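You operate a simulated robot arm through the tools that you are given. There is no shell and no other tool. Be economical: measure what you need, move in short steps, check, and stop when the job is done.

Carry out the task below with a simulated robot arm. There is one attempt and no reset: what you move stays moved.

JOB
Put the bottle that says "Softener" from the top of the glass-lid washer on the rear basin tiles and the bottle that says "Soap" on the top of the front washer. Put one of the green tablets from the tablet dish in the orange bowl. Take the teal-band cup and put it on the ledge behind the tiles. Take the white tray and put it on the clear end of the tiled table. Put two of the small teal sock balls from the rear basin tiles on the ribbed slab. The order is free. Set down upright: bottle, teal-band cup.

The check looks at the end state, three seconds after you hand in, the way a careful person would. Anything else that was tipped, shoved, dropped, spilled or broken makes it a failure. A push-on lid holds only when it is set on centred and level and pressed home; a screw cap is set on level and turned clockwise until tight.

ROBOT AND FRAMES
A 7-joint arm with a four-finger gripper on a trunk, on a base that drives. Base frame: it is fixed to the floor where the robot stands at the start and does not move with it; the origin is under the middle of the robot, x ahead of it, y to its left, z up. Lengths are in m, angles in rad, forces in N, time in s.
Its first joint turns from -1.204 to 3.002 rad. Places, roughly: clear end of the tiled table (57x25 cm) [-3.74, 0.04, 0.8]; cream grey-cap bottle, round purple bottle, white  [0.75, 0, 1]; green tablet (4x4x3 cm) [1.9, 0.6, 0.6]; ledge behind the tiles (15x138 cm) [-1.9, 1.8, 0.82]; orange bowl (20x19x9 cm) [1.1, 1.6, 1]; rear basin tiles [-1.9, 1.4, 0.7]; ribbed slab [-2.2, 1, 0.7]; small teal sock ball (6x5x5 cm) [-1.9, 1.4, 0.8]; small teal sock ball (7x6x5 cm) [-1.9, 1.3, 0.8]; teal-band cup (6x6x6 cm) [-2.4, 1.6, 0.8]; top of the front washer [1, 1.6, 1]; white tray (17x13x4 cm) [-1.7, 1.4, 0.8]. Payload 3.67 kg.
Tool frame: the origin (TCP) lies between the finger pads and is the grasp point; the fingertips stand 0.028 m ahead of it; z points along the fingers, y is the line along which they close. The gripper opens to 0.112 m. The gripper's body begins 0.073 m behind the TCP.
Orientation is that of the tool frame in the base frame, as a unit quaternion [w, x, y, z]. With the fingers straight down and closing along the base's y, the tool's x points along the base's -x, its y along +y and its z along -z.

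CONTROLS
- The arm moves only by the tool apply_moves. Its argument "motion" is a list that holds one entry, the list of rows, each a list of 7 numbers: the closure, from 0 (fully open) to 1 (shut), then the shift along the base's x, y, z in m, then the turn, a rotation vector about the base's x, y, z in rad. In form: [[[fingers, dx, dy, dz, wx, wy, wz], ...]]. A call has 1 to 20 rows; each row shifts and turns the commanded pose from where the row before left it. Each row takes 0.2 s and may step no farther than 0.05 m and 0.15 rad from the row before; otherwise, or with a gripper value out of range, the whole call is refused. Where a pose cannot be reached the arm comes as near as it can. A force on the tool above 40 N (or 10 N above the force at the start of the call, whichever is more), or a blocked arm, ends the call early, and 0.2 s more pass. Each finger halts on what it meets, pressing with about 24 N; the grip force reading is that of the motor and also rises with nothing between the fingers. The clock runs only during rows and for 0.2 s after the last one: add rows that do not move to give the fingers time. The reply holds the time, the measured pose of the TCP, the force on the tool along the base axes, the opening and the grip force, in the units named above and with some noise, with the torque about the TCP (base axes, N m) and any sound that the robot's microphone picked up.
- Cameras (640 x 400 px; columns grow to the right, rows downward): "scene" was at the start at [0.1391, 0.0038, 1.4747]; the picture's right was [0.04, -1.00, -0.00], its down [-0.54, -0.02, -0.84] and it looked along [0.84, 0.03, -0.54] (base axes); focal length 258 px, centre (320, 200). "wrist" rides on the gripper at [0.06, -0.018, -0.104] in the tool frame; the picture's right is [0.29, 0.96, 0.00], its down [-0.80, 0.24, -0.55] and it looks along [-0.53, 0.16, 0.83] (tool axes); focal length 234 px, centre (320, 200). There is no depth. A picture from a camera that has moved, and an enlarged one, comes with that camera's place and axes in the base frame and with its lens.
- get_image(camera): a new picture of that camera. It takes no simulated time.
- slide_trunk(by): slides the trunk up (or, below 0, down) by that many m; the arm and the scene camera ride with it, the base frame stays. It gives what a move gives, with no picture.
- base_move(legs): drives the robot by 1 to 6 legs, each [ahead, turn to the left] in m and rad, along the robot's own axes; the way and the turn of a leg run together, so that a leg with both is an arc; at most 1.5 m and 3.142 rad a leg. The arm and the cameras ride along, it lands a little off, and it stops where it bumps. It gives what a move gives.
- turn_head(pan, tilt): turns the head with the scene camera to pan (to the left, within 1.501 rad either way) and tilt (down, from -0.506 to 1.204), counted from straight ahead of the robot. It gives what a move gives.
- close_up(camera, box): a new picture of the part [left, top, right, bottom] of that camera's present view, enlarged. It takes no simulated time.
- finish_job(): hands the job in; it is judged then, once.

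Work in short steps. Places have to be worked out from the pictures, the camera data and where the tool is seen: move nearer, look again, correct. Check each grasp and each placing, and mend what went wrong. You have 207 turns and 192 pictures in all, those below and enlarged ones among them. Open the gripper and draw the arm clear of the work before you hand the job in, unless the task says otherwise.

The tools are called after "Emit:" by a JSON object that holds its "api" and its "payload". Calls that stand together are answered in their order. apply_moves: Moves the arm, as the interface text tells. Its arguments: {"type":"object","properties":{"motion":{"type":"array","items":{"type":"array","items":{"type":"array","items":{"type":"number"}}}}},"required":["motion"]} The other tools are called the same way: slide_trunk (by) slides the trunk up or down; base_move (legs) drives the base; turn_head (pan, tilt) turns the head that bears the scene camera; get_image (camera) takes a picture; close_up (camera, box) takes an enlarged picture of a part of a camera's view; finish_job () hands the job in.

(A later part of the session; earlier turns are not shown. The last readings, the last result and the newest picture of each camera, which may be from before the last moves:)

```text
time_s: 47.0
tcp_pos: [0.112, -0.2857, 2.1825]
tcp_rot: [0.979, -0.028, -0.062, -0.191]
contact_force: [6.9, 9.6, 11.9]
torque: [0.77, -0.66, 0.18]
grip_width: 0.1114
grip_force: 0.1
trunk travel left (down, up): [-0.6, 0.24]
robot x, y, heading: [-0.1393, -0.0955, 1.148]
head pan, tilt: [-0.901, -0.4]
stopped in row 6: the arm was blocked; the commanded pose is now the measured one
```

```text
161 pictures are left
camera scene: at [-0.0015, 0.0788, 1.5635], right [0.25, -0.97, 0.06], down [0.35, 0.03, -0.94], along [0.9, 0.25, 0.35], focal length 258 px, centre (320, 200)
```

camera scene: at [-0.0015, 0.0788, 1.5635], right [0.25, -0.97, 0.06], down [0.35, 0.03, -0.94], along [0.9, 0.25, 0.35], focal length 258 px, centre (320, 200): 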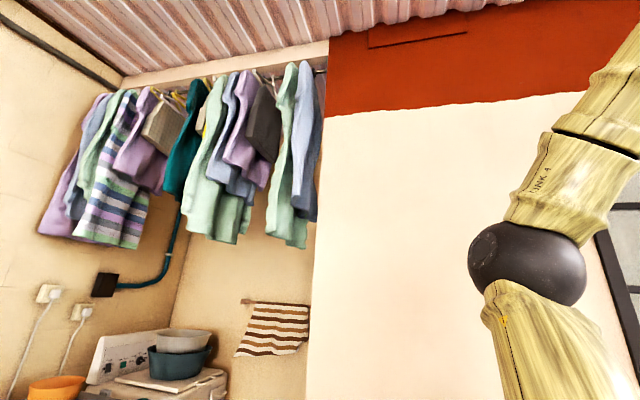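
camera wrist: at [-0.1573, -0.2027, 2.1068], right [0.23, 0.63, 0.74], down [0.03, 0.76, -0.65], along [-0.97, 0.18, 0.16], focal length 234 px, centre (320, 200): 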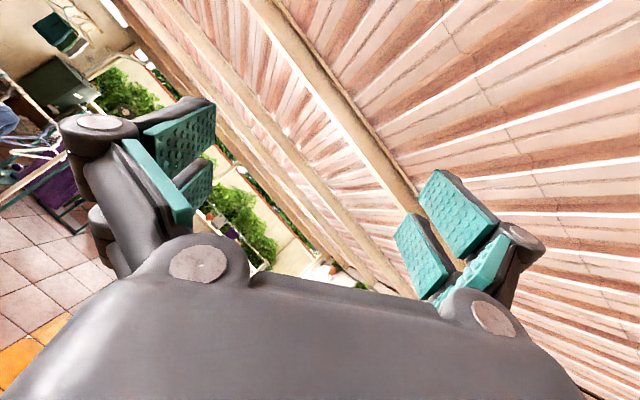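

Arm is on the right-front now. I bring it toward the robot's forward direction and pitch the tool down.

Emit:
{"api": "apply_moves", "payload": {"motion": [[[0, 0.02, 0.04, -0.01, -0.09, 0.08, 0], [0, 0.02, 0.04, -0.01, -0.09, 0.08, 0], [0, 0.02, 0.04, -0.01, -0.09, 0.08, 0], [0, 0.02, 0.04, -0.02, -0.09, 0.08, 0], [0, 0.02, 0.04, -0.02, -0.09, 0.08, 0], [0, 0.02, 0.04, -0.02, -0.09, 0.08, 0], [0, 0.02, 0.04, -0.02, -0.09, 0.08, 0], [0, 0.02, 0.04, -0.02, -0.09, 0.08, 0]]]}}

Emit:
{"api": "apply_moves", "payload": {"motion": [[[0, 0.02, 0.03, -0.03, -0.09, 0.08, 0], [0, 0.02, 0.03, -0.03, -0.09, 0.08, 0], [0, 0.02, 0.03, -0.03, -0.09, 0.08, 0], [0, 0.02, 0.03, -0.03, -0.09, 0.08, 0]]]}}

Emit:
{"api": "get_image", "payload": {"camera": "scene"}}

```text
time_s: 48.7
tcp_pos: [0.1964, -0.1431, 2.0049]
tcp_rot: [0.893, -0.388, 0.154, -0.17]
contact_force: [-1.4, -1.5, 0.3]
torque: [0.0, 0.05, -0.04]
grip_width: 0.1117
grip_force: 0.0
trunk travel left (down, up): [-0.6, 0.24]
robot x, y, heading: [-0.1407, -0.0953, 1.152]
head pan, tilt: [-0.901, -0.4]
stopped in row 8: the arm was blocked; the commanded pose is now the measured one
```

```text
time_s: 49.9
tcp_pos: [0.2262, -0.1006, 1.8772]
tcp_rot: [0.79, -0.553, 0.228, -0.132]
contact_force: [-1.2, -0.7, 0.4]
torque: [-0.02, 0.07, -0.1]
grip_width: 0.112
grip_force: 0.0
trunk travel left (down, up): [-0.6, 0.24]
robot x, y, heading: [-0.1351, -0.0968, 1.154]
head pan, tilt: [-0.901, -0.4]
stopped in row 4: the arm was blocked; the commanded pose is now the measured one
```

```text
160 pictures are left
camera scene: at [-0.0042, 0.0719, 1.564], right [0.25, -0.97, 0.06], down [0.35, 0.04, -0.94], along [0.9, 0.25, 0.35], focal length 258 px, centre (320, 200)
```

scene: 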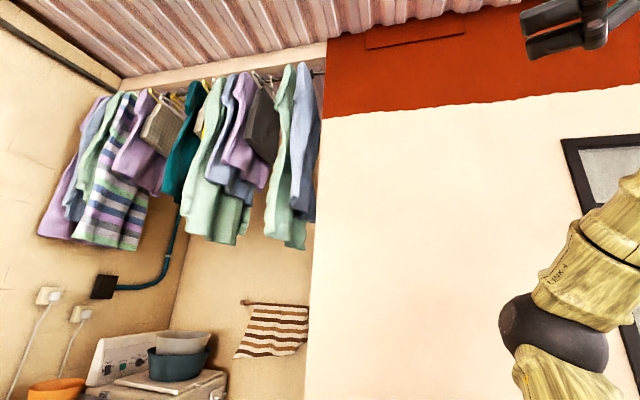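

Gripper now visible in front. I bring it ahead of the robot and pitch it down to vertical.

Emit:
{"api": "apply_moves", "payload": {"motion": [[[0, 0.005, 0.045, -0.01, -0.1, 0.05, 0], [0, 0.005, 0.045, -0.01, -0.1, 0.05, 0], [0, 0.005, 0.045, -0.01, -0.1, 0.05, 0], [0, 0.005, 0.045, -0.01, -0.1, 0.05, 0], [0, 0.005, 0.045, -0.01, -0.1, 0.05, 0], [0, 0.005, 0.045, -0.01, -0.1, 0.05, 0], [0, 0.005, 0.045, -0.01, -0.1, 0.05, 0], [0, 0.005, 0.045, -0.01, -0.1, 0.05, 0]]]}}

Emit:
{"api": "apply_moves", "payload": {"motion": [[[0, 0, 0.02, -0.04, -0.1, 0.05, 0], [0, 0, 0.02, -0.04, -0.1, 0.05, 0], [0, 0, 0.02, -0.04, -0.1, 0.05, 0], [0, 0, 0.02, -0.04, -0.1, 0.05, 0], [0, 0, 0.02, -0.04, -0.1, 0.05, 0]]]}}

Emit:
{"api": "turn_head", "payload": {"pan": -0.3, "tilt": 0.2}}

Emit:
{"api": "get_image", "payload": {"camera": "scene"}}

```text
time_s: 51.9
tcp_pos: [0.2573, 0.1743, 1.7314]
tcp_rot: [-0.449, 0.828, -0.317, 0.113]
contact_force: [-0.5, -2.5, 1.4]
torque: [0.13, 0.01, 0.11]
grip_width: 0.1119
grip_force: 0.0
out of reach, approached as far as the arm can: row 1, 2
trunk travel left (down, up): [-0.6, 0.24]
robot x, y, heading: [-0.1376, -0.0988, 1.148]
head pan, tilt: [-0.901, -0.4]
stopped in row 8: the arm was blocked; the commanded pose is now the measured one
```

```text
time_s: 53.3
tcp_pos: [0.2413, 0.1923, 1.4857]
tcp_rot: [-0.143, 0.921, -0.342, 0.121]
contact_force: [0.1, -2.6, 0.6]
torque: [0.18, 0.02, 0.08]
grip_width: 0.1117
grip_force: 0.1
out of reach, approached as far as the arm can: row 1
trunk travel left (down, up): [-0.6, 0.24]
robot x, y, heading: [-0.1417, -0.0965, 1.148]
head pan, tilt: [-0.901, -0.4]
stopped in row 5: the arm was blocked; the commanded pose is now the measured one
```

```text
time_s: 54.3
tcp_pos: [0.2418, 0.2037, 1.4843]
tcp_rot: [-0.139, 0.921, -0.342, 0.122]
contact_force: [0.0, 0.5, 0.6]
torque: [-0.01, 0.04, -0.03]
grip_width: 0.1118
grip_force: 0.0
trunk travel left (down, up): [-0.6, 0.24]
robot x, y, heading: [-0.1383, -0.0973, 1.149]
head pan, tilt: [-0.3, 0.201]
```

```text
159 pictures are left
camera scene: at [-0.0106, 0.1232, 1.5084], right [0.75, -0.66, 0.02], down [-0.16, -0.22, -0.96], along [0.64, 0.72, -0.27], focal length 258 px, centre (320, 200)
```

scene: 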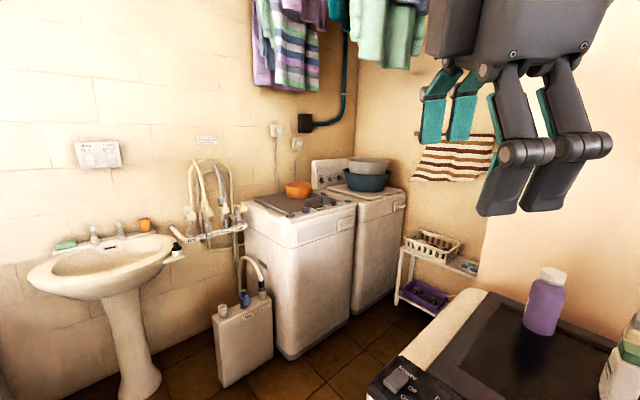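

Excellent, the arm is back in front. The white bottle's left face shows writing; I zoom.

Emit:
{"api": "turn_head", "payload": {"pan": -0.7, "tilt": 0.5}}

Emit:
{"api": "get_image", "payload": {"camera": "scene"}}

Emit:
{"api": "apply_moves", "payload": {"motion": [[[0, 0, 0, 0, 0, 0, 0], [0, 0, 0, 0, 0, 0, 0]]]}}

```text
time_s: 55.2
tcp_pos: [0.2342, 0.1856, 1.4982]
tcp_rot: [-0.164, 0.917, -0.342, 0.124]
contact_force: [0.6, -1.2, -0.6]
torque: [0.07, -0.02, -0.01]
grip_width: 0.1121
grip_force: 0.0
trunk travel left (down, up): [-0.6, 0.24]
robot x, y, heading: [-0.1388, -0.0982, 1.144]
head pan, tilt: [-0.7, 0.499]
```

```text
158 pictures are left
camera scene: at [0.008, 0.0876, 1.4829], right [0.44, -0.9, 0.05], down [-0.46, -0.27, -0.85], along [0.78, 0.35, -0.53], focal length 258 px, centre (320, 200)
```

scene: 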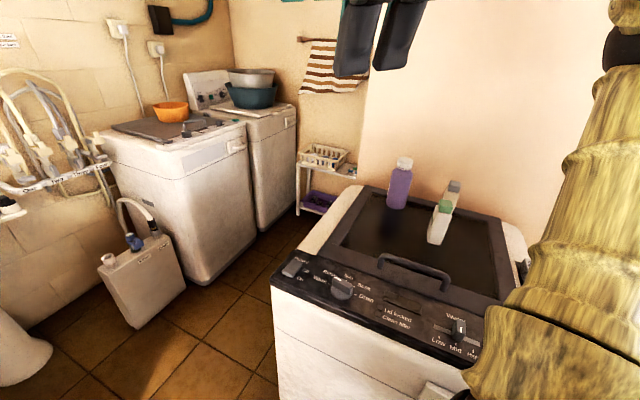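

```text
time_s: 56.0
tcp_pos: [0.2093, 0.1309, 1.4759]
tcp_rot: [-0.124, 0.94, -0.295, 0.12]
contact_force: [-0.4, -1.5, 0.9]
torque: [0.19, 0.0, 0.04]
grip_width: 0.112
grip_force: 0.2
trunk travel left (down, up): [-0.6, 0.24]
robot x, y, heading: [-0.1394, -0.0985, 1.151]
head pan, tilt: [-0.7, 0.499]
stopped in row 2: the arm was blocked; the commanded pose is now the measured one
```

The head panned right still touches the upper arm. I pan it away and move the arm further forward.

Emit:
{"api": "turn_head", "payload": {"pan": 0.3, "tilt": 0.3}}

Emit:
{"api": "apply_moves", "payload": {"motion": [[[0, 0.02, 0.045, 0, 0, 0, 0], [0, 0.02, 0.045, 0, 0, 0, 0], [0, 0.02, 0.045, 0, 0, 0, 0], [0, 0.02, 0.045, 0, 0, 0, 0], [0, 0.02, 0.045, 0, 0, 0, 0], [0, 0.02, 0.045, 0, 0, 0, 0]]]}}

Emit:
{"api": "get_image", "payload": {"camera": "scene"}}

```text
time_s: 57.3
tcp_pos: [0.2074, 0.1398, 1.4741]
tcp_rot: [-0.123, 0.94, -0.296, 0.121]
contact_force: [-0.9, -0.6, 0.4]
torque: [0.04, -0.04, -0.02]
grip_width: 0.1122
grip_force: 0.0
trunk travel left (down, up): [-0.6, 0.24]
robot x, y, heading: [-0.1394, -0.1001, 1.157]
head pan, tilt: [0.3, 0.3]
```

```text
time_s: 57.6
tcp_pos: [0.1967, 0.1071, 1.4567]
tcp_rot: [-0.104, 0.951, -0.266, 0.119]
contact_force: [-0.6, -0.8, 0.4]
torque: [0.09, -0.01, 0.05]
grip_width: 0.1119
grip_force: 0.0
trunk travel left (down, up): [-0.6, 0.24]
robot x, y, heading: [-0.1373, -0.0947, 1.154]
head pan, tilt: [0.3, 0.3]
stopped in row 1: the arm was blocked; the commanded pose is now the measured one
```

```text
157 pictures are left
camera scene: at [-0.0649, 0.1401, 1.4997], right [0.99, -0.12, -0.02], down [-0.06, -0.35, -0.93], along [0.1, 0.93, -0.36], focal length 258 px, centre (320, 200)
```

scene: 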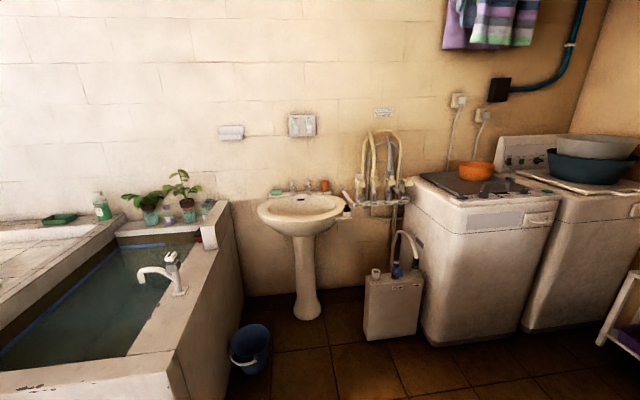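

The camera roll versus pan suggests the whole robot is pitched forward ~0.1 rad, so the base may be standing on or against something. I look down around the base.

Emit:
{"api": "turn_head", "payload": {"pan": 0.5, "tilt": 1.2}}

Emit:
{"api": "get_image", "payload": {"camera": "scene"}}

Emit:
{"api": "get_image", "payload": {"camera": "wrist"}}

Emit:
{"api": "turn_head", "payload": {"pan": 1.5, "tilt": 1.0}}

Emit:
{"api": "get_image", "payload": {"camera": "scene"}}

```text
time_s: 58.8
tcp_pos: [0.2011, 0.1079, 1.4596]
tcp_rot: [-0.128, 0.948, -0.267, 0.116]
contact_force: [-0.9, -5.6, -0.3]
torque: [0.55, -0.08, 0.14]
grip_width: 0.1119
grip_force: 0.0
trunk travel left (down, up): [-0.6, 0.24]
robot x, y, heading: [-0.1427, -0.0952, 1.157]
head pan, tilt: [0.499, 1.201]
```

```text
156 pictures are left
camera scene: at [-0.0824, 0.1013, 1.4308], right [1.0, 0.08, -0.04], down [0.06, -0.95, -0.3], along [-0.06, 0.3, -0.95], focal length 258 px, centre (320, 200)
```

scene: 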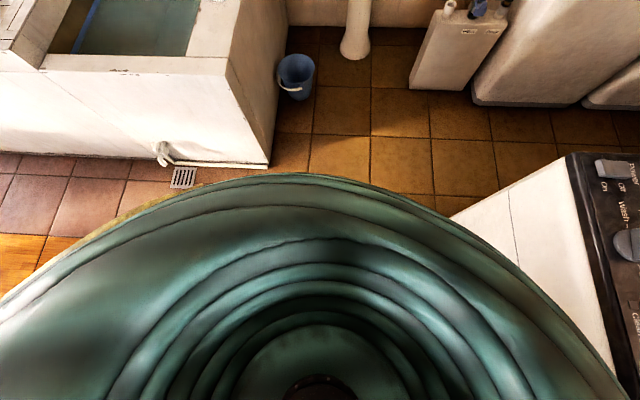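

```text
155 pictures are left
camera wrist: at [0.228, 0.0712, 1.5734], right [-0.22, -0.94, -0.25], down [-0.94, 0.13, 0.33], along [-0.28, 0.3, -0.91], focal length 234 px, centre (320, 200)
```

wrist: 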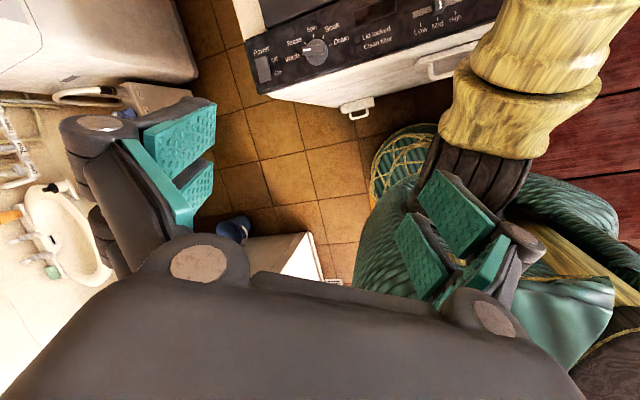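

```text
time_s: 60.1
tcp_pos: [0.1992, 0.109, 1.4582]
tcp_rot: [-0.131, 0.948, -0.267, 0.111]
contact_force: [0.7, 0.3, 0.8]
torque: [0.0, 0.0, -0.01]
grip_width: 0.1119
grip_force: 0.1
trunk travel left (down, up): [-0.6, 0.24]
robot x, y, heading: [-0.1453, -0.0951, 1.15]
head pan, tilt: [1.499, 1.0]
```

```text
154 pictures are left
camera scene: at [-0.1388, 0.0793, 1.4464], right [0.47, 0.88, -0.07], down [0.73, -0.43, -0.53], along [-0.5, 0.2, -0.84], focal length 258 px, centre (320, 200)
```

scene: 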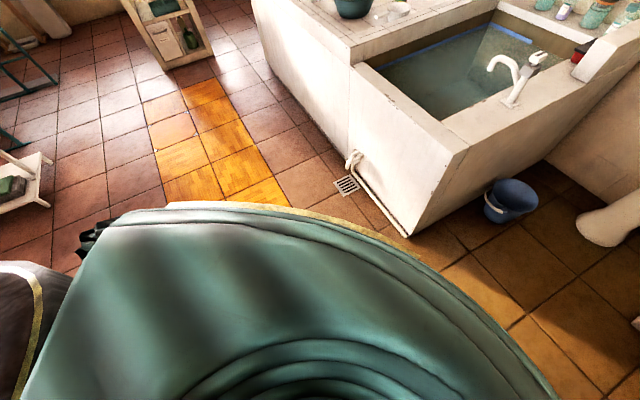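

The bench is behind the robot; it backed against it and tilted. I drive forward in a slight left arc to get off it.

Emit:
{"api": "base_move", "payload": {"legs": [[0.12, 0.3]]}}

Emit:
{"api": "turn_head", "payload": {"pan": 0.5, "tilt": 0.5}}

Emit:
{"api": "get_image", "payload": {"camera": "scene"}}

```text
time_s: 61.5
tcp_pos: [0.1461, 0.2319, 1.4835]
tcp_rot: [-0.212, 0.963, -0.146, 0.077]
contact_force: [1.3, -1.8, 1.2]
torque: [0.22, 0.03, 0.06]
grip_width: 0.1119
grip_force: 0.1
trunk travel left (down, up): [-0.6, 0.24]
robot x, y, heading: [-0.1075, 0.0182, 1.457]
head pan, tilt: [1.499, 1.0]
```

```text
time_s: 62.7
tcp_pos: [0.1435, 0.2364, 1.4849]
tcp_rot: [-0.21, 0.963, -0.148, 0.078]
contact_force: [-1.7, -2.7, 0.1]
torque: [0.2, -0.02, 0.05]
grip_width: 0.1122
grip_force: 0.0
trunk travel left (down, up): [-0.6, 0.24]
robot x, y, heading: [-0.1078, 0.0167, 1.457]
head pan, tilt: [0.499, 0.499]
```

```text
153 pictures are left
camera scene: at [-0.1377, 0.1449, 1.4823], right [0.93, 0.38, 0.0], down [0.18, -0.44, -0.88], along [-0.33, 0.82, -0.47], focal length 258 px, centre (320, 200)
```

scene: 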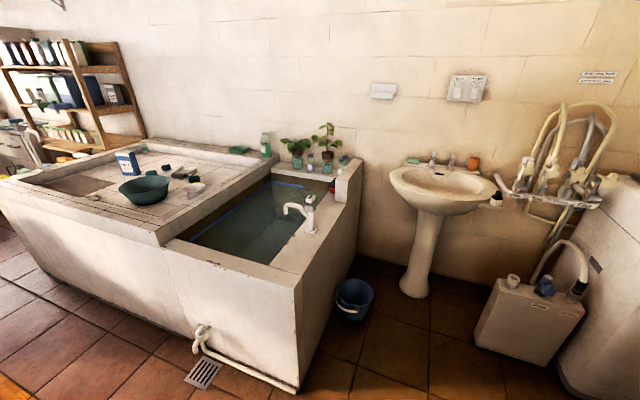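

Level again. I test the arm with an idle and a small forward move.

Emit:
{"api": "apply_moves", "payload": {"motion": [[[0, 0, 0, 0, 0, 0, 0], [0, 0, 0.04, 0, 0, 0, 0], [0, 0, 0.04, 0, 0, 0, 0]]]}}

Emit:
{"api": "turn_head", "payload": {"pan": -1.4, "tilt": 0.5}}

Emit:
{"api": "get_image", "payload": {"camera": "scene"}}

```text
time_s: 63.5
tcp_pos: [0.1434, 0.3265, 1.4834]
tcp_rot: [-0.207, 0.964, -0.146, 0.078]
contact_force: [0.2, 1.0, 1.1]
torque: [-0.04, -0.02, -0.01]
grip_width: 0.1119
grip_force: 0.0
trunk travel left (down, up): [-0.6, 0.24]
robot x, y, heading: [-0.1101, 0.0169, 1.458]
head pan, tilt: [0.499, 0.499]
```

```text
time_s: 65.4
tcp_pos: [0.1441, 0.3253, 1.483]
tcp_rot: [-0.207, 0.964, -0.147, 0.078]
contact_force: [-0.1, -0.9, -0.9]
torque: [0.0, 0.02, 0.02]
grip_width: 0.1118
grip_force: 0.1
trunk travel left (down, up): [-0.6, 0.24]
robot x, y, heading: [-0.109, 0.0158, 1.458]
head pan, tilt: [-1.4, 0.499]
```

```text
152 pictures are left
camera scene: at [-0.0117, 0.0739, 1.4815], right [0.06, -1.0, 0.0], down [-0.48, -0.03, -0.88], along [0.88, 0.05, -0.48], focal length 258 px, centre (320, 200)
```

scene: 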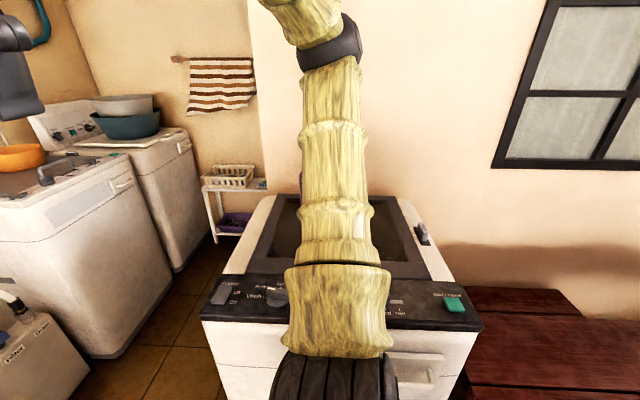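

Arm responds correctly. I drive on to the gap left of the glass-lid washer, with the tool held ahead.

Emit:
{"api": "base_move", "payload": {"legs": [[0.7, 0]]}}

Emit:
{"api": "get_image", "payload": {"camera": "scene"}}

```text
time_s: 69.3
tcp_pos: [0.2295, 1.0366, 1.4822]
tcp_rot: [-0.207, 0.964, -0.149, 0.079]
contact_force: [-0.6, -0.8, 0.0]
torque: [-0.03, 0.02, 0.04]
grip_width: 0.1119
grip_force: 0.1
trunk travel left (down, up): [-0.6, 0.24]
robot x, y, heading: [-0.0258, 0.7278, 1.45]
head pan, tilt: [-1.4, 0.499]
```

```text
151 pictures are left
camera scene: at [0.0722, 0.7862, 1.4815], right [0.05, -1.0, 0.0], down [-0.48, -0.02, -0.88], along [0.88, 0.04, -0.48], focal length 258 px, centre (320, 200)
```

scene: 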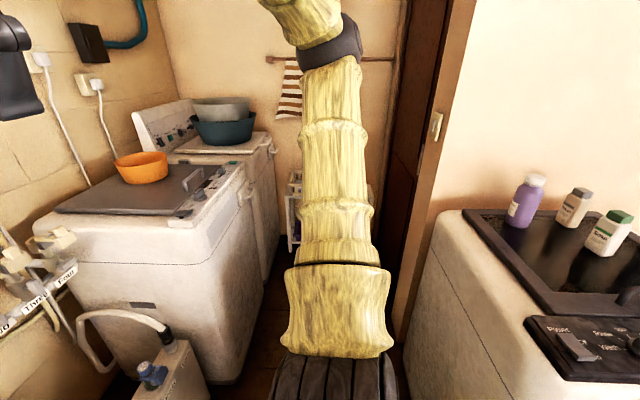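

All three labels are visible now; I zoom on them.

Emit:
{"api": "close_up", "payload": {"camera": "scene", "box": [490, 150, 640, 270]}}

Emit:
{"api": "close_up", "payload": {"camera": "scene", "box": [30, 90, 290, 250]}}

```text
3.33 times, centred on (565, 210) of scene
camera zoom: at [0.0722, 0.7862, 1.4815], right [0.05, -1.0, 0.0], down [-0.48, -0.02, -0.88], along [0.88, 0.04, -0.48], focal length 860 px, centre (-497, 167)
```

zoom: 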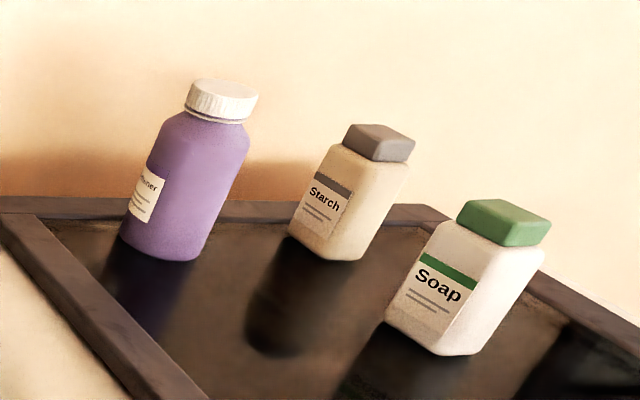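

```text
2.46 times, centred on (160, 170) of scene
camera zoom: at [0.0722, 0.7862, 1.4815], right [0.05, -1.0, 0.0], down [-0.48, -0.02, -0.88], along [0.88, 0.04, -0.48], focal length 635 px, centre (714, 274)
```

zoom: 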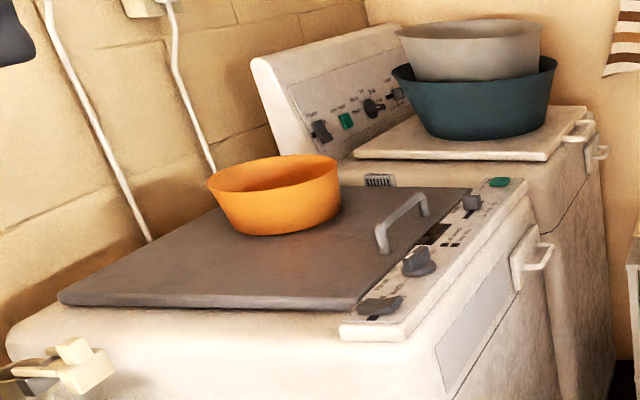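

White = Soap, cream = Starch, purple shows "…tener". By triangulation: lid z≈1.005, Soap ≈(0.683,0.019), Softener ≈(0.818,0.16). I drive to a spot between the washers' fronts from which both tops are reachable.

Emit:
{"api": "base_move", "payload": {"legs": [[0, -1.14], [0.38, 0], [0, -0.6]]}}

Emit:
{"api": "turn_head", "payload": {"pan": -0.4, "tilt": 0.7}}

Emit:
{"api": "get_image", "payload": {"camera": "scene"}}

```text
time_s: 76.2
tcp_pos: [0.5914, 0.545, 1.4841]
tcp_rot: [0.075, -0.51, 0.831, -0.208]
contact_force: [-0.9, 0.5, 0.6]
torque: [0.0, -0.02, 0.02]
grip_width: 0.112
grip_force: 0.1
trunk travel left (down, up): [-0.6, 0.24]
robot x, y, heading: [0.3303, 0.8477, -0.284]
head pan, tilt: [-1.4, 0.499]
```

```text
time_s: 77.5
tcp_pos: [0.5927, 0.5456, 1.4837]
tcp_rot: [0.074, -0.51, 0.831, -0.209]
contact_force: [0.7, -0.7, -0.5]
torque: [0.0, 0.01, -0.02]
grip_width: 0.1121
grip_force: 0.0
trunk travel left (down, up): [-0.6, 0.24]
robot x, y, heading: [0.331, 0.8441, -0.286]
head pan, tilt: [-0.4, 0.7]
```

```text
148 pictures are left
camera scene: at [0.4452, 0.7784, 1.4639], right [-0.63, -0.78, 0.0], down [-0.5, 0.41, -0.76], along [0.59, -0.48, -0.64], focal length 258 px, centre (320, 200)
```

scene: 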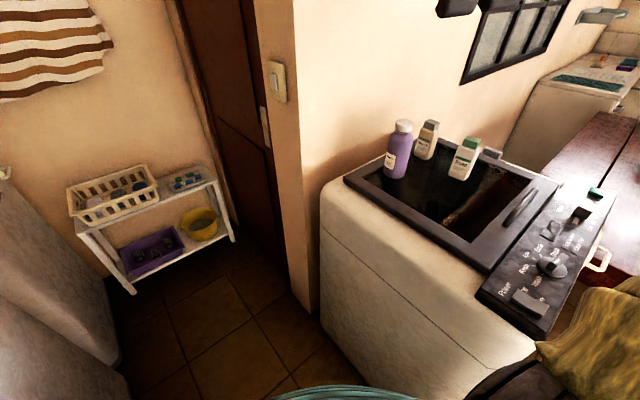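

Emit:
{"api": "close_up", "payload": {"camera": "scene", "box": [370, 110, 500, 192]}}

Emit:
{"api": "close_up", "payload": {"camera": "scene", "box": [60, 150, 240, 290]}}

```text
4.88 times, centred on (435, 151) of scene
camera zoom: at [0.4452, 0.7784, 1.4639], right [-0.63, -0.78, 0.0], down [-0.5, 0.41, -0.76], along [0.59, -0.48, -0.64], focal length 1258 px, centre (-241, 439)
```

zoom: 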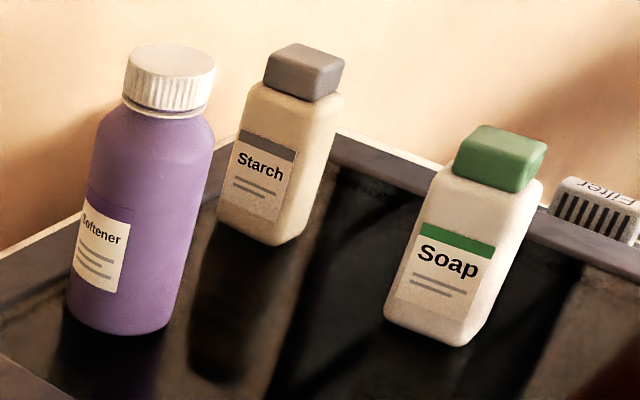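

```text
2.86 times, centred on (150, 220) of scene
camera zoom: at [0.4452, 0.7784, 1.4639], right [-0.63, -0.78, 0.0], down [-0.5, 0.41, -0.76], along [0.59, -0.48, -0.64], focal length 737 px, centre (806, 143)
```

zoom: 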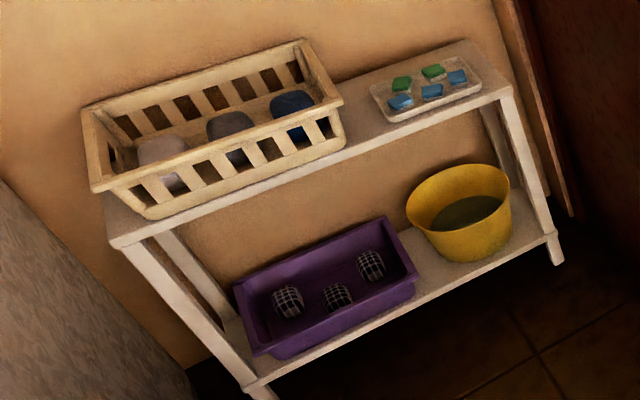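

Confirmed Softener/Starch/Soap. Rows refine Soap to (0.688, 0.019). I move above it with the tool straight down, closing along y.

Emit:
{"api": "apply_moves", "payload": {"motion": [[[0, 0.0079, -0.0439, -0.0153, 0.0444, 0.0157, -0.1082], [0, 0.0079, -0.0439, -0.0153, 0.0444, 0.0157, -0.1082], [0, 0.0079, -0.0439, -0.0153, 0.0444, 0.0157, -0.1082], [0, 0.0079, -0.0439, -0.0153, 0.0444, 0.0157, -0.1082], [0, 0.0079, -0.0439, -0.0153, 0.0444, 0.0157, -0.1082], [0, 0.0079, -0.0439, -0.0153, 0.0444, 0.0157, -0.1082], [0, 0.0079, -0.0439, -0.0153, 0.0444, 0.0157, -0.1082], [0, 0.0079, -0.0439, -0.0153, 0.0444, 0.0157, -0.1082], [0, 0.0079, -0.0439, -0.0153, 0.0444, 0.0157, -0.1082], [0, 0.0079, -0.0439, -0.0153, 0.0444, 0.0157, -0.1082], [0, 0.0079, -0.0439, -0.0153, 0, 0, 0], [0, 0.0079, -0.0439, -0.0153, 0, 0, 0], [0, 0, 0, 0, 0, 0, 0]]]}}

Emit:
{"api": "get_image", "payload": {"camera": "wrist"}}

Emit:
{"api": "get_image", "payload": {"camera": "scene"}}

```text
time_s: 80.3
tcp_pos: [0.7357, -0.0322, 1.3066]
tcp_rot: [0.0, 0.0, 1.0, 0.001]
contact_force: [-0.6, -0.1, -0.4]
torque: [0.01, -0.01, 0.0]
grip_width: 0.112
grip_force: 0.1
out of reach, approached as far as the arm can: row 2, 3, 4, 5, 6, 7, 8, 9
trunk travel left (down, up): [-0.6, 0.24]
robot x, y, heading: [0.3306, 0.8465, -0.283]
head pan, tilt: [-0.4, 0.7]
```

```text
145 pictures are left
camera wrist: at [0.6756, -0.0511, 1.4123], right [-0.29, 0.96, 0.0], down [0.8, 0.24, 0.55], along [0.53, 0.16, -0.83], focal length 234 px, centre (320, 200)
```

wrist: 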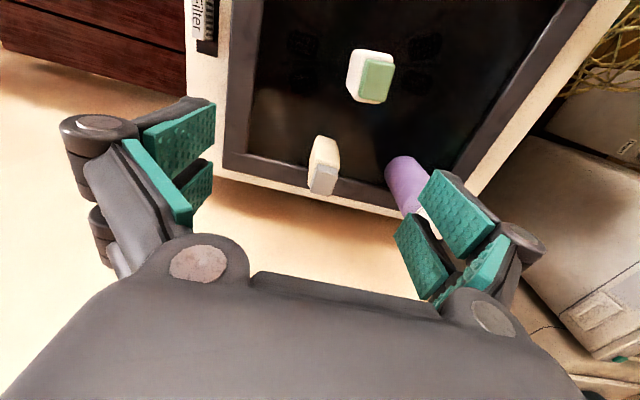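

```text
144 pictures are left
camera scene: at [0.4428, 0.7721, 1.4643], right [-0.63, -0.78, 0.0], down [-0.5, 0.41, -0.76], along [0.59, -0.48, -0.65], focal length 258 px, centre (320, 200)
```

scene: 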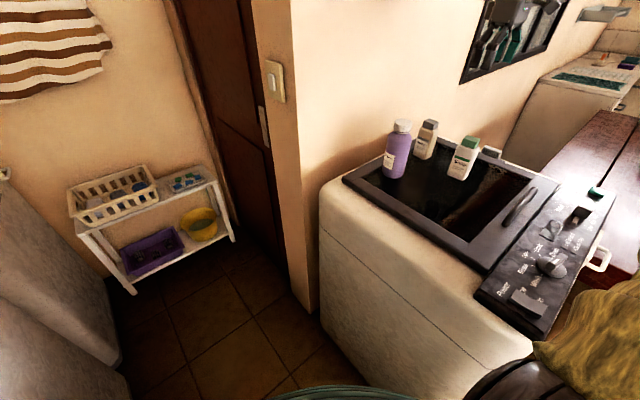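

Tool is at (0.736,-0.032); the wrist view puts Soap at (0.689,0.0185). I correct and descend partway.

Emit:
{"api": "apply_moves", "payload": {"motion": [[[0, -0.024, 0.026, -0.02, 0, 0, 0], [0, -0.0235, 0.025, -0.02, 0, 0, 0], [0, 0, 0, -0.04, 0, 0, 0], [0, 0, 0, -0.04, 0, 0, 0], [0, 0, 0, 0, 0, 0, 0]]]}}

Emit:
{"api": "get_image", "payload": {"camera": "wrist"}}

```text
time_s: 81.5
tcp_pos: [0.6885, 0.0113, 1.1859]
tcp_rot: [0.0, -0.003, 1.0, 0.004]
contact_force: [-0.3, 0.1, -0.3]
torque: [-0.03, 0.04, 0.01]
grip_width: 0.1118
grip_force: 0.0
out of reach, approached as far as the arm can: row 4
trunk travel left (down, up): [-0.6, 0.24]
robot x, y, heading: [0.332, 0.8465, -0.284]
head pan, tilt: [-0.4, 0.7]
```

```text
143 pictures are left
camera wrist: at [0.6293, -0.0085, 1.2911], right [-0.29, 0.96, 0.01], down [0.8, 0.24, 0.56], along [0.53, 0.17, -0.83], focal length 234 px, centre (320, 200)
```

wrist: 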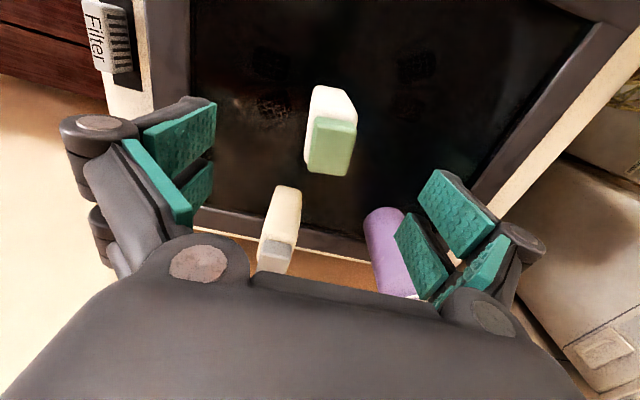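

Aligned within 9 mm in y. I descend to grasp height.

Emit:
{"api": "apply_moves", "payload": {"motion": [[[0, 0, 0.008, -0.03, 0, 0, 0], [0, 0, 0, -0.04, 0, 0, 0], [0, 0, 0, -0.036, 0, 0, 0], [0, 0, 0, 0, 0, 0, 0]]]}}

Emit:
{"api": "get_image", "payload": {"camera": "wrist"}}

```text
time_s: 82.5
tcp_pos: [0.6854, 0.0129, 1.1156]
tcp_rot: [-0.001, -0.003, 1.0, 0.0]
contact_force: [0.4, 0.2, 0.0]
torque: [0.02, 0.02, 0.01]
grip_width: 0.1119
grip_force: 0.0
out of reach, approached as far as the arm can: row 1, 2
trunk travel left (down, up): [-0.6, 0.24]
robot x, y, heading: [0.3305, 0.8427, -0.285]
head pan, tilt: [-0.4, 0.7]
```

```text
142 pictures are left
camera wrist: at [0.6262, -0.0074, 1.2211], right [-0.29, 0.96, 0.0], down [0.8, 0.24, 0.55], along [0.53, 0.16, -0.83], focal length 234 px, centre (320, 200)
```

wrist: 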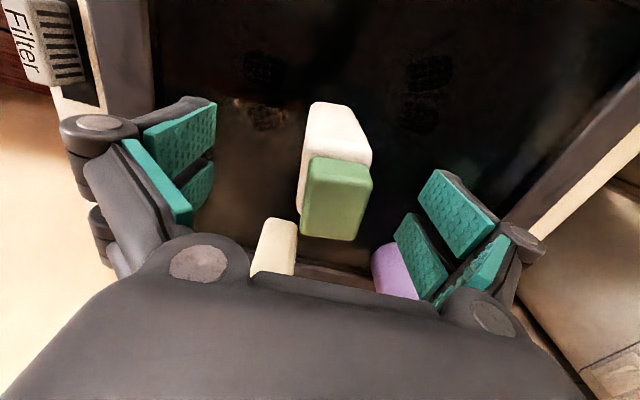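

Straddling well; still at z 1.116. I go down 35 mm more.

Emit:
{"api": "apply_moves", "payload": {"motion": [[[0, 0, 0.005, -0.012, 0, 0, 0], [0, 0, 0, -0.012, 0, 0, 0], [0, 0, 0, -0.012, 0, 0, 0], [0, 0, 0, 0, 0, 0, 0]]]}}

```text
time_s: 83.5
tcp_pos: [0.6864, 0.0072, 1.0774]
tcp_rot: [0.0, -0.003, 1.0, 0.002]
contact_force: [0.5, 0.2, 0.2]
torque: [-0.02, -0.02, 0.01]
grip_width: 0.1117
grip_force: 0.1
out of reach, approached as far as the arm can: row 1
trunk travel left (down, up): [-0.6, 0.24]
robot x, y, heading: [0.3309, 0.8482, -0.282]
head pan, tilt: [-0.4, 0.7]
```

At depth. The tool is ~12 mm off in y; I nudge it.

Emit:
{"api": "apply_moves", "payload": {"motion": [[[0, 0, 0.006, 0, 0, 0, 0], [0, 0, 0.006, 0, 0, 0, 0], [0, 0, 0, 0, 0, 0, 0]]]}}

Emit:
{"api": "get_image", "payload": {"camera": "wrist"}}

```text
time_s: 84.3
tcp_pos: [0.6869, 0.0078, 1.0781]
tcp_rot: [0.001, -0.003, 1.0, 0.002]
contact_force: [-0.6, -0.4, 0.6]
torque: [-0.04, 0.04, 0.02]
grip_width: 0.1121
grip_force: 0.0
out of reach, approached as far as the arm can: row 1, 2
trunk travel left (down, up): [-0.6, 0.24]
robot x, y, heading: [0.3305, 0.8465, -0.284]
head pan, tilt: [-0.4, 0.7]
```

```text
141 pictures are left
camera wrist: at [0.6265, -0.0118, 1.1839], right [-0.29, 0.96, 0.0], down [0.8, 0.24, 0.55], along [0.53, 0.17, -0.83], focal length 234 px, centre (320, 200)
```

wrist: 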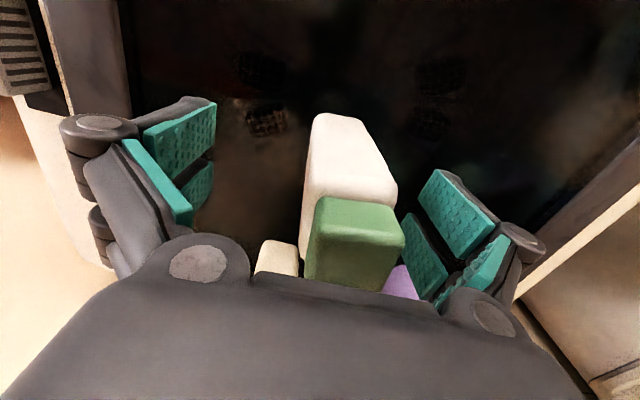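

The arm won't go further +y here; the offset is tolerable. I close slowly and watch.

Emit:
{"api": "apply_moves", "payload": {"motion": [[[0.2, 0, 0, 0, 0, 0, 0], [0.3, 0, 0, 0, 0, 0, 0], [0.35, 0, 0, 0, 0, 0, 0], [0.4, 0, 0, 0, 0, 0, 0], [0.45, 0, 0, 0, 0, 0, 0], [0.5, 0, 0, 0, 0, 0, 0]]]}}

Emit:
{"api": "get_image", "payload": {"camera": "wrist"}}

```text
time_s: 85.7
tcp_pos: [0.688, 0.0091, 1.0782]
tcp_rot: [0.0, -0.003, 1.0, 0.001]
contact_force: [0.2, 1.1, -0.2]
torque: [0.02, 0.0, 0.04]
grip_width: 0.0561
grip_force: 0.2
trunk travel left (down, up): [-0.6, 0.24]
robot x, y, heading: [0.3366, 0.846, -0.283]
head pan, tilt: [-0.4, 0.7]
```

```text
140 pictures are left
camera wrist: at [0.6273, -0.0096, 1.1846], right [-0.29, 0.96, 0.0], down [0.8, 0.24, 0.55], along [0.53, 0.16, -0.83], focal length 234 px, centre (320, 200)
```

wrist: 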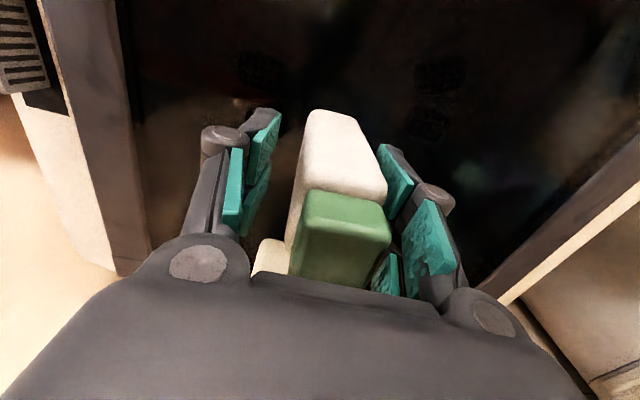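

It slides upright; I finish closing.

Emit:
{"api": "apply_moves", "payload": {"motion": [[[0.55, 0, 0, 0, 0, 0, 0], [0.6, 0, 0, 0, 0, 0, 0], [0.7, 0, 0, 0, 0, 0, 0], [0.85, 0, 0, 0, 0, 0, 0], [0.85, 0, 0, 0, 0, 0, 0]]]}}

Emit:
{"api": "get_image", "payload": {"camera": "wrist"}}

```text
time_s: 86.9
tcp_pos: [0.6873, 0.0073, 1.0784]
tcp_rot: [-0.001, -0.002, 1.0, 0.001]
contact_force: [0.3, 0.4, 2.0]
torque: [0.05, -0.05, 0.05]
grip_width: 0.04
grip_force: 24.0
trunk travel left (down, up): [-0.6, 0.24]
robot x, y, heading: [0.3286, 0.8422, -0.282]
head pan, tilt: [-0.4, 0.7]
```

```text
139 pictures are left
camera wrist: at [0.6268, -0.0112, 1.1837], right [-0.29, 0.96, 0.0], down [0.8, 0.24, 0.55], along [0.53, 0.16, -0.83], focal length 234 px, centre (320, 200)
```

wrist: 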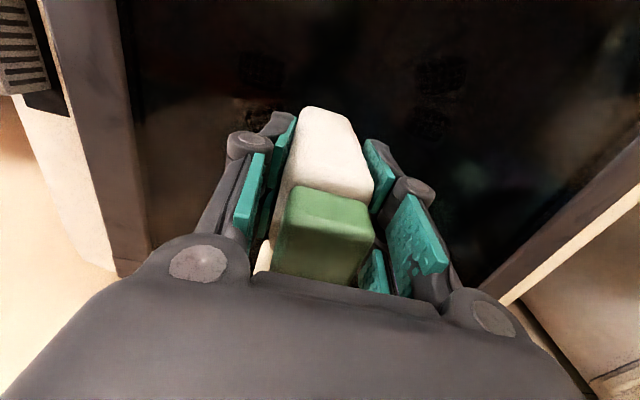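

Soap gripped (40 mm, 24 N). I lift it.

Emit:
{"api": "apply_moves", "payload": {"motion": [[[0.85, 0, 0, 0.03, 0, 0, 0], [0.85, 0, 0, 0.045, 0, 0, 0], [0.85, 0, 0, 0.045, 0, 0, 0], [0.85, 0, 0, 0.045, 0, 0, 0], [0.85, 0, 0, 0.045, 0, 0, 0], [0.85, 0, 0, 0.045, 0, 0, 0], [0.85, 0, 0, 0, 0, 0, 0]]]}}

Emit:
{"api": "get_image", "payload": {"camera": "scene"}}

```text
time_s: 88.5
tcp_pos: [0.6893, 0.0144, 1.3382]
tcp_rot: [-0.002, 0.0, 1.0, -0.003]
contact_force: [0.3, -1.5, -2.5]
torque: [0.03, -0.02, 0.01]
grip_width: 0.0398
grip_force: 23.9
trunk travel left (down, up): [-0.6, 0.24]
robot x, y, heading: [0.3301, 0.8448, -0.285]
head pan, tilt: [-0.4, 0.7]
```

```text
138 pictures are left
camera scene: at [0.4441, 0.7719, 1.4641], right [-0.63, -0.78, 0.0], down [-0.5, 0.41, -0.76], along [0.59, -0.48, -0.65], focal length 258 px, centre (320, 200)
```

scene: 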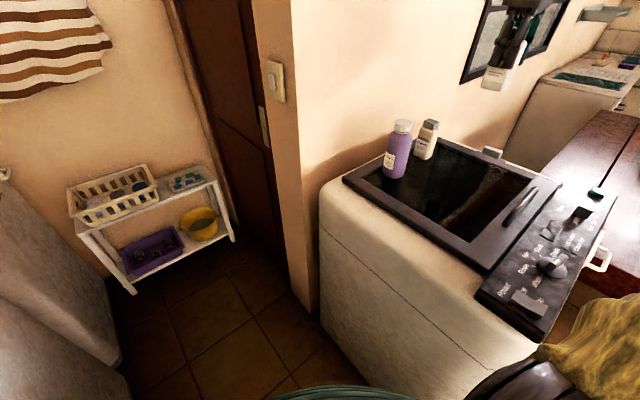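

Bottle is held upright. I swing it left around the robot toward the front washer, rotating the tool along.

Emit:
{"api": "apply_moves", "payload": {"motion": [[[0.85, 0.019, 0.044, 0, 0, 0, 0.07], [0.85, 0.019, 0.044, 0, 0, 0, 0.07], [0.85, 0.019, 0.044, 0, 0, 0, 0.07], [0.85, 0.019, 0.044, 0, 0, 0, 0.07], [0.85, 0.019, 0.044, 0, 0, 0, 0.07], [0.85, 0.019, 0.044, 0, 0, 0, 0.07], [0.85, 0.019, 0.044, 0, 0, 0, 0.07], [0.85, 0.019, 0.044, 0, 0, 0, 0.07], [0.85, 0.019, 0.044, 0, 0, 0, 0.07], [0.85, 0.019, 0.044, 0, 0, 0, 0.07], [0.85, 0.019, 0.044, 0, 0, 0, 0.07]]]}}

Emit:
{"api": "apply_moves", "payload": {"motion": [[[0.85, 0.005, 0.045, 0, 0, 0, 0.07], [0.85, 0.005, 0.045, 0, 0, 0, 0.07], [0.85, 0.005, 0.045, 0, 0, 0, 0.07], [0.85, 0.005, 0.045, 0, 0, 0, 0.07], [0.85, 0.0, 0.045, 0, 0, 0, 0.07], [0.85, 0.0, 0.045, 0, 0, 0, 0.07], [0.85, 0.0, 0.045, 0, 0, 0, 0.07], [0.85, 0.0, 0.045, 0, 0, 0, 0.07], [0.85, 0.0, 0.045, 0, 0, 0, 0.07], [0.85, 0, 0, 0, 0, 0, 0]]]}}

Emit:
{"api": "turn_head", "payload": {"pan": 1.2, "tilt": 0.5}}

Emit:
{"api": "get_image", "payload": {"camera": "scene"}}

```text
time_s: 90.9
tcp_pos: [0.8993, 0.4973, 1.3331]
tcp_rot: [0.0, -0.375, 0.927, -0.001]
contact_force: [1.4, 1.0, -2.4]
torque: [-0.07, 0.02, 0.03]
grip_width: 0.0399
grip_force: 24.4
trunk travel left (down, up): [-0.6, 0.24]
robot x, y, heading: [0.3346, 0.8455, -0.279]
head pan, tilt: [-0.4, 0.7]
```

```text
time_s: 93.1
tcp_pos: [0.9185, 0.8957, 1.3334]
tcp_rot: [0.001, -0.644, 0.765, 0.0]
contact_force: [0.2, -0.4, -1.5]
torque: [0.04, -0.01, 0.01]
grip_width: 0.0399
grip_force: 23.6
trunk travel left (down, up): [-0.6, 0.24]
robot x, y, heading: [0.3358, 0.8452, -0.281]
head pan, tilt: [-0.4, 0.7]
```

```text
time_s: 94.8
tcp_pos: [0.9168, 0.8982, 1.3327]
tcp_rot: [0.0, -0.644, 0.765, 0.0]
contact_force: [0.1, -0.4, -2.4]
torque: [0.01, 0.0, 0.04]
grip_width: 0.04
grip_force: 23.9
trunk travel left (down, up): [-0.6, 0.24]
robot x, y, heading: [0.3297, 0.8467, -0.284]
head pan, tilt: [1.201, 0.499]
```

```text
137 pictures are left
camera scene: at [0.435, 0.9048, 1.4816], right [0.79, -0.61, 0.0], down [-0.29, -0.38, -0.88], along [0.53, 0.7, -0.48], focal length 258 px, centre (320, 200)
```

scene: 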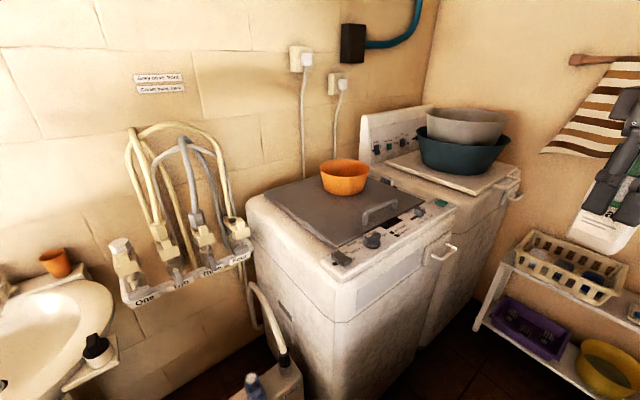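

The front washer's top is a bit farther than assumed (z≈0.9). I drive ~0.2 m closer while holding the bottle high.

Emit:
{"api": "base_move", "payload": {"legs": [[0, 0.5], [0.18, 0]]}}

Emit:
{"api": "turn_head", "payload": {"pan": 0.7, "tilt": 0.6}}

Emit:
{"api": "get_image", "payload": {"camera": "scene"}}

Emit:
{"api": "get_image", "payload": {"camera": "wrist"}}

```text
time_s: 97.7
tcp_pos: [1.0012, 1.2109, 1.3316]
tcp_rot: [0.0, 0.812, -0.583, 0.0]
contact_force: [-0.4, -0.4, -2.4]
torque: [-0.04, 0.06, 0.02]
grip_width: 0.0398
grip_force: 23.6
trunk travel left (down, up): [-0.6, 0.24]
robot x, y, heading: [0.5086, 0.8824, 0.216]
head pan, tilt: [1.201, 0.499]
```

```text
time_s: 98.6
tcp_pos: [0.9997, 1.2111, 1.3309]
tcp_rot: [0.001, 0.813, -0.582, 0.0]
contact_force: [0.4, 0.7, -1.7]
torque: [-0.01, 0.0, 0.0]
grip_width: 0.0398
grip_force: 23.8
trunk travel left (down, up): [-0.6, 0.24]
robot x, y, heading: [0.5093, 0.8836, 0.221]
head pan, tilt: [0.7, 0.6]
```

```text
136 pictures are left
camera scene: at [0.612, 0.9663, 1.4725], right [0.79, -0.61, 0.0], down [-0.34, -0.45, -0.83], along [0.5, 0.65, -0.56], focal length 258 px, centre (320, 200)
```

scene: 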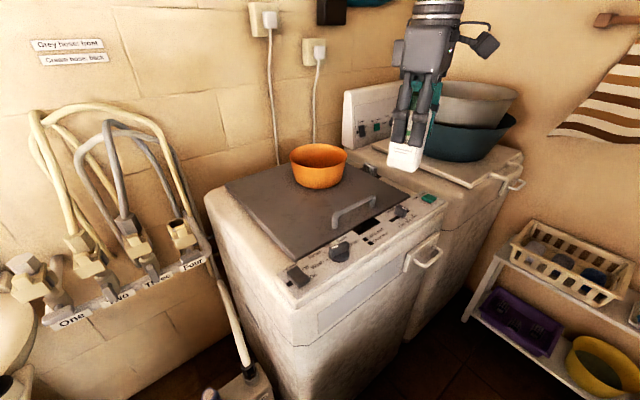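

```text
135 pictures are left
camera wrist: at [1.0352, 1.1588, 1.437], right [-0.81, -0.58, 0.0], down [-0.48, 0.68, 0.55], along [-0.32, 0.45, -0.83], focal length 234 px, centre (320, 200)
```

wrist: 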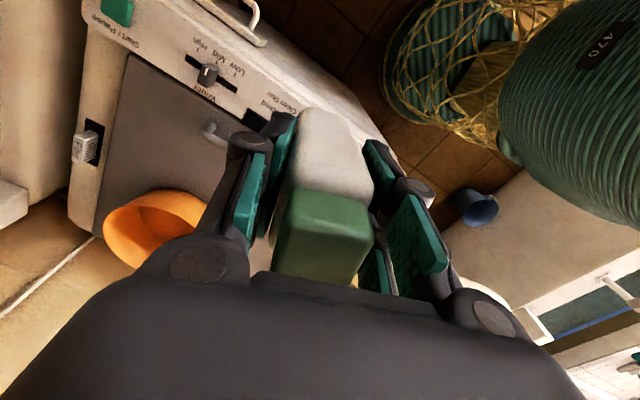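

Bowl base estimated near (1.16,1.70), lid z≈0.93. I'll set Soap on the lid at about (0.975,1.58); moving above first.

Emit:
{"api": "apply_moves", "payload": {"motion": [[[0.85, -0.0028, 0.041, -0.0144, 0, 0, 0], [0.85, -0.0028, 0.041, -0.0144, 0, 0, 0], [0.85, -0.0028, 0.041, -0.0144, 0, 0, 0], [0.85, -0.0028, 0.041, -0.0144, 0, 0, 0], [0.85, -0.0028, 0.041, -0.0144, 0, 0, 0], [0.85, -0.0028, 0.041, -0.0144, 0, 0, 0], [0.85, -0.0028, 0.041, -0.0144, 0, 0, 0], [0.85, -0.0028, 0.041, -0.0144, 0, 0, 0], [0.85, -0.0028, 0.041, -0.0144, 0, 0, 0], [0.85, 0, 0, 0, 0, 0, 0]]]}}

Emit:
{"api": "get_image", "payload": {"camera": "scene"}}

Emit:
{"api": "get_image", "payload": {"camera": "wrist"}}

```text
time_s: 100.8
tcp_pos: [0.996, 1.4697, 1.2438]
tcp_rot: [-0.001, 0.808, -0.59, -0.005]
contact_force: [0.2, -0.6, -2.0]
torque: [0.01, -0.02, 0.02]
grip_width: 0.04
grip_force: 23.7
out of reach, approached as far as the arm can: row 7, 8, 9
trunk travel left (down, up): [-0.6, 0.24]
robot x, y, heading: [0.5084, 0.8834, 0.217]
head pan, tilt: [0.7, 0.6]
```

```text
134 pictures are left
camera scene: at [0.6116, 0.9654, 1.4725], right [0.79, -0.61, 0.0], down [-0.34, -0.45, -0.83], along [0.5, 0.65, -0.56], focal length 258 px, centre (320, 200)
```

scene: 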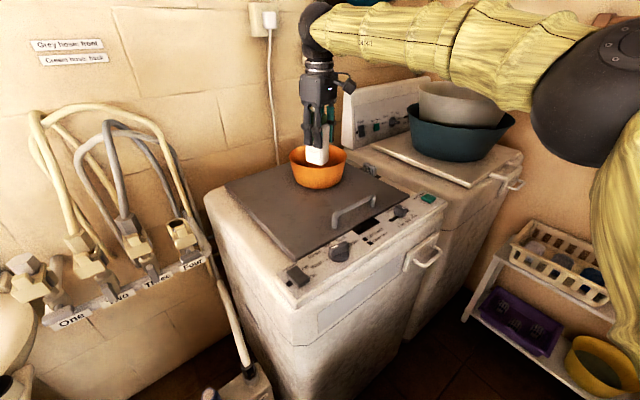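

```text
133 pictures are left
camera wrist: at [1.0323, 1.4162, 1.3472], right [-0.82, -0.57, 0.0], down [-0.47, 0.68, 0.56], along [-0.32, 0.46, -0.83], focal length 234 px, centre (320, 200)
```

wrist: 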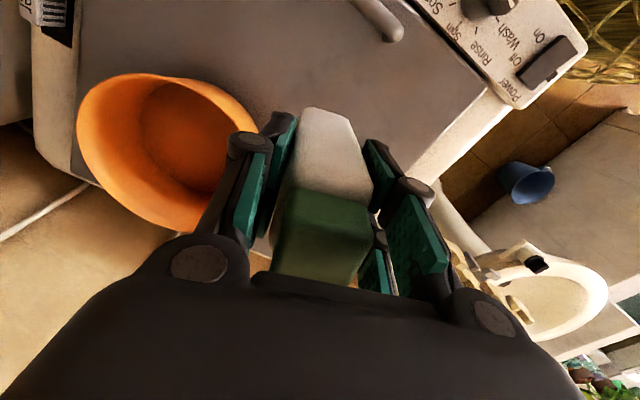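

Cross-checking both views, the lid is at z≈1.0 with the bowl at (1.08,1.585) and handle end near (0.98,1.375). I'll set Soap at (0.90,1.45): shift first.

Emit:
{"api": "apply_moves", "payload": {"motion": [[[0.85, -0.032, -0.006, 0, 0, 0, 0], [0.85, -0.032, -0.006, 0, 0, 0, 0], [0.85, -0.032, -0.006, 0, 0, 0, 0], [0.85, 0, 0, -0.03, 0, 0, 0], [0.85, 0, 0, -0.03, 0, 0, 0], [0.85, 0, 0, 0, 0, 0, 0]]]}}

Emit:
{"api": "get_image", "payload": {"camera": "scene"}}

Emit:
{"api": "get_image", "payload": {"camera": "wrist"}}

```text
time_s: 102.2
tcp_pos: [0.8994, 1.4548, 1.1923]
tcp_rot: [-0.006, 0.807, -0.59, -0.008]
contact_force: [-0.4, -0.5, -2.3]
torque: [-0.02, 0.0, 0.02]
grip_width: 0.0399
grip_force: 23.5
trunk travel left (down, up): [-0.6, 0.24]
robot x, y, heading: [0.5135, 0.8843, 0.222]
head pan, tilt: [0.7, 0.6]
```

```text
132 pictures are left
camera scene: at [0.6118, 0.9666, 1.4724], right [0.79, -0.61, 0.0], down [-0.34, -0.45, -0.82], along [0.5, 0.65, -0.57], focal length 258 px, centre (320, 200)
```

scene: 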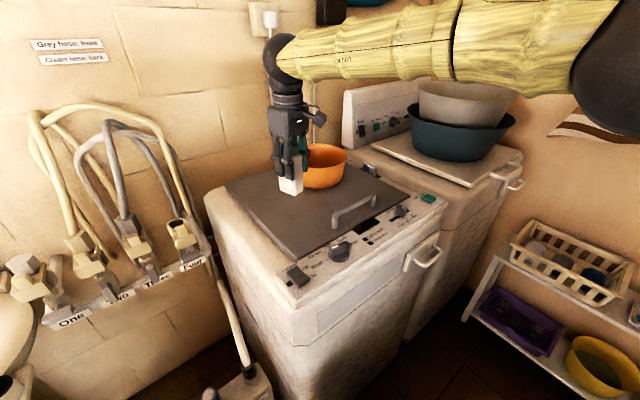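

```text
131 pictures are left
camera wrist: at [0.9361, 1.4001, 1.2968], right [-0.83, -0.56, -0.01], down [-0.47, 0.68, 0.57], along [-0.32, 0.47, -0.82], focal length 234 px, centre (320, 200)
```

wrist: 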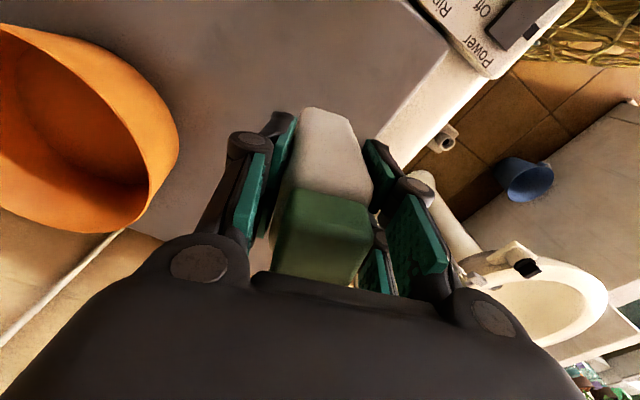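

Clear of the bowl and on the lid area. I lower.

Emit:
{"api": "apply_moves", "payload": {"motion": [[[0.85, 0, 0, -0.03, 0, 0, 0], [0.85, 0, 0, -0.03, 0, 0, 0], [0.85, 0, 0, -0.02, 0, 0, 0], [0.85, 0, 0, -0.01, 0, 0, 0], [0.85, 0, 0, 0, 0, 0, 0]]]}}

Emit:
{"api": "close_up", "payload": {"camera": "scene", "box": [210, 100, 410, 260]}}

```text
time_s: 103.4
tcp_pos: [0.8984, 1.4541, 1.0982]
tcp_rot: [-0.004, 0.806, -0.592, -0.006]
contact_force: [0.5, -0.1, -2.5]
torque: [-0.04, -0.01, 0.05]
grip_width: 0.0396
grip_force: 24.0
trunk travel left (down, up): [-0.6, 0.24]
robot x, y, heading: [0.5122, 0.8828, 0.212]
head pan, tilt: [0.7, 0.6]
```

```text
2.50 times, centred on (310, 180) of scene
camera zoom: at [0.6118, 0.9665, 1.4724], right [0.79, -0.61, 0.0], down [-0.34, -0.45, -0.82], along [0.5, 0.65, -0.57], focal length 645 px, centre (345, 250)
```

zoom: 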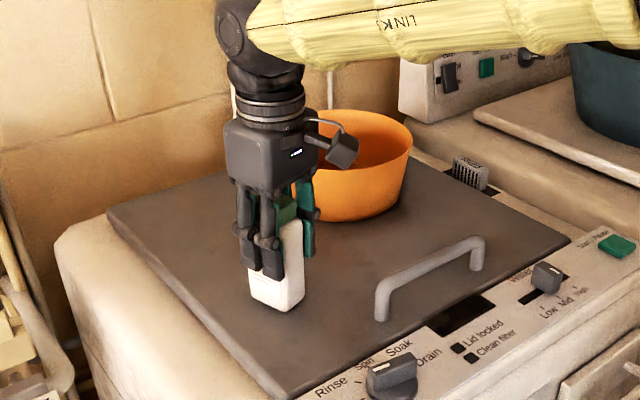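

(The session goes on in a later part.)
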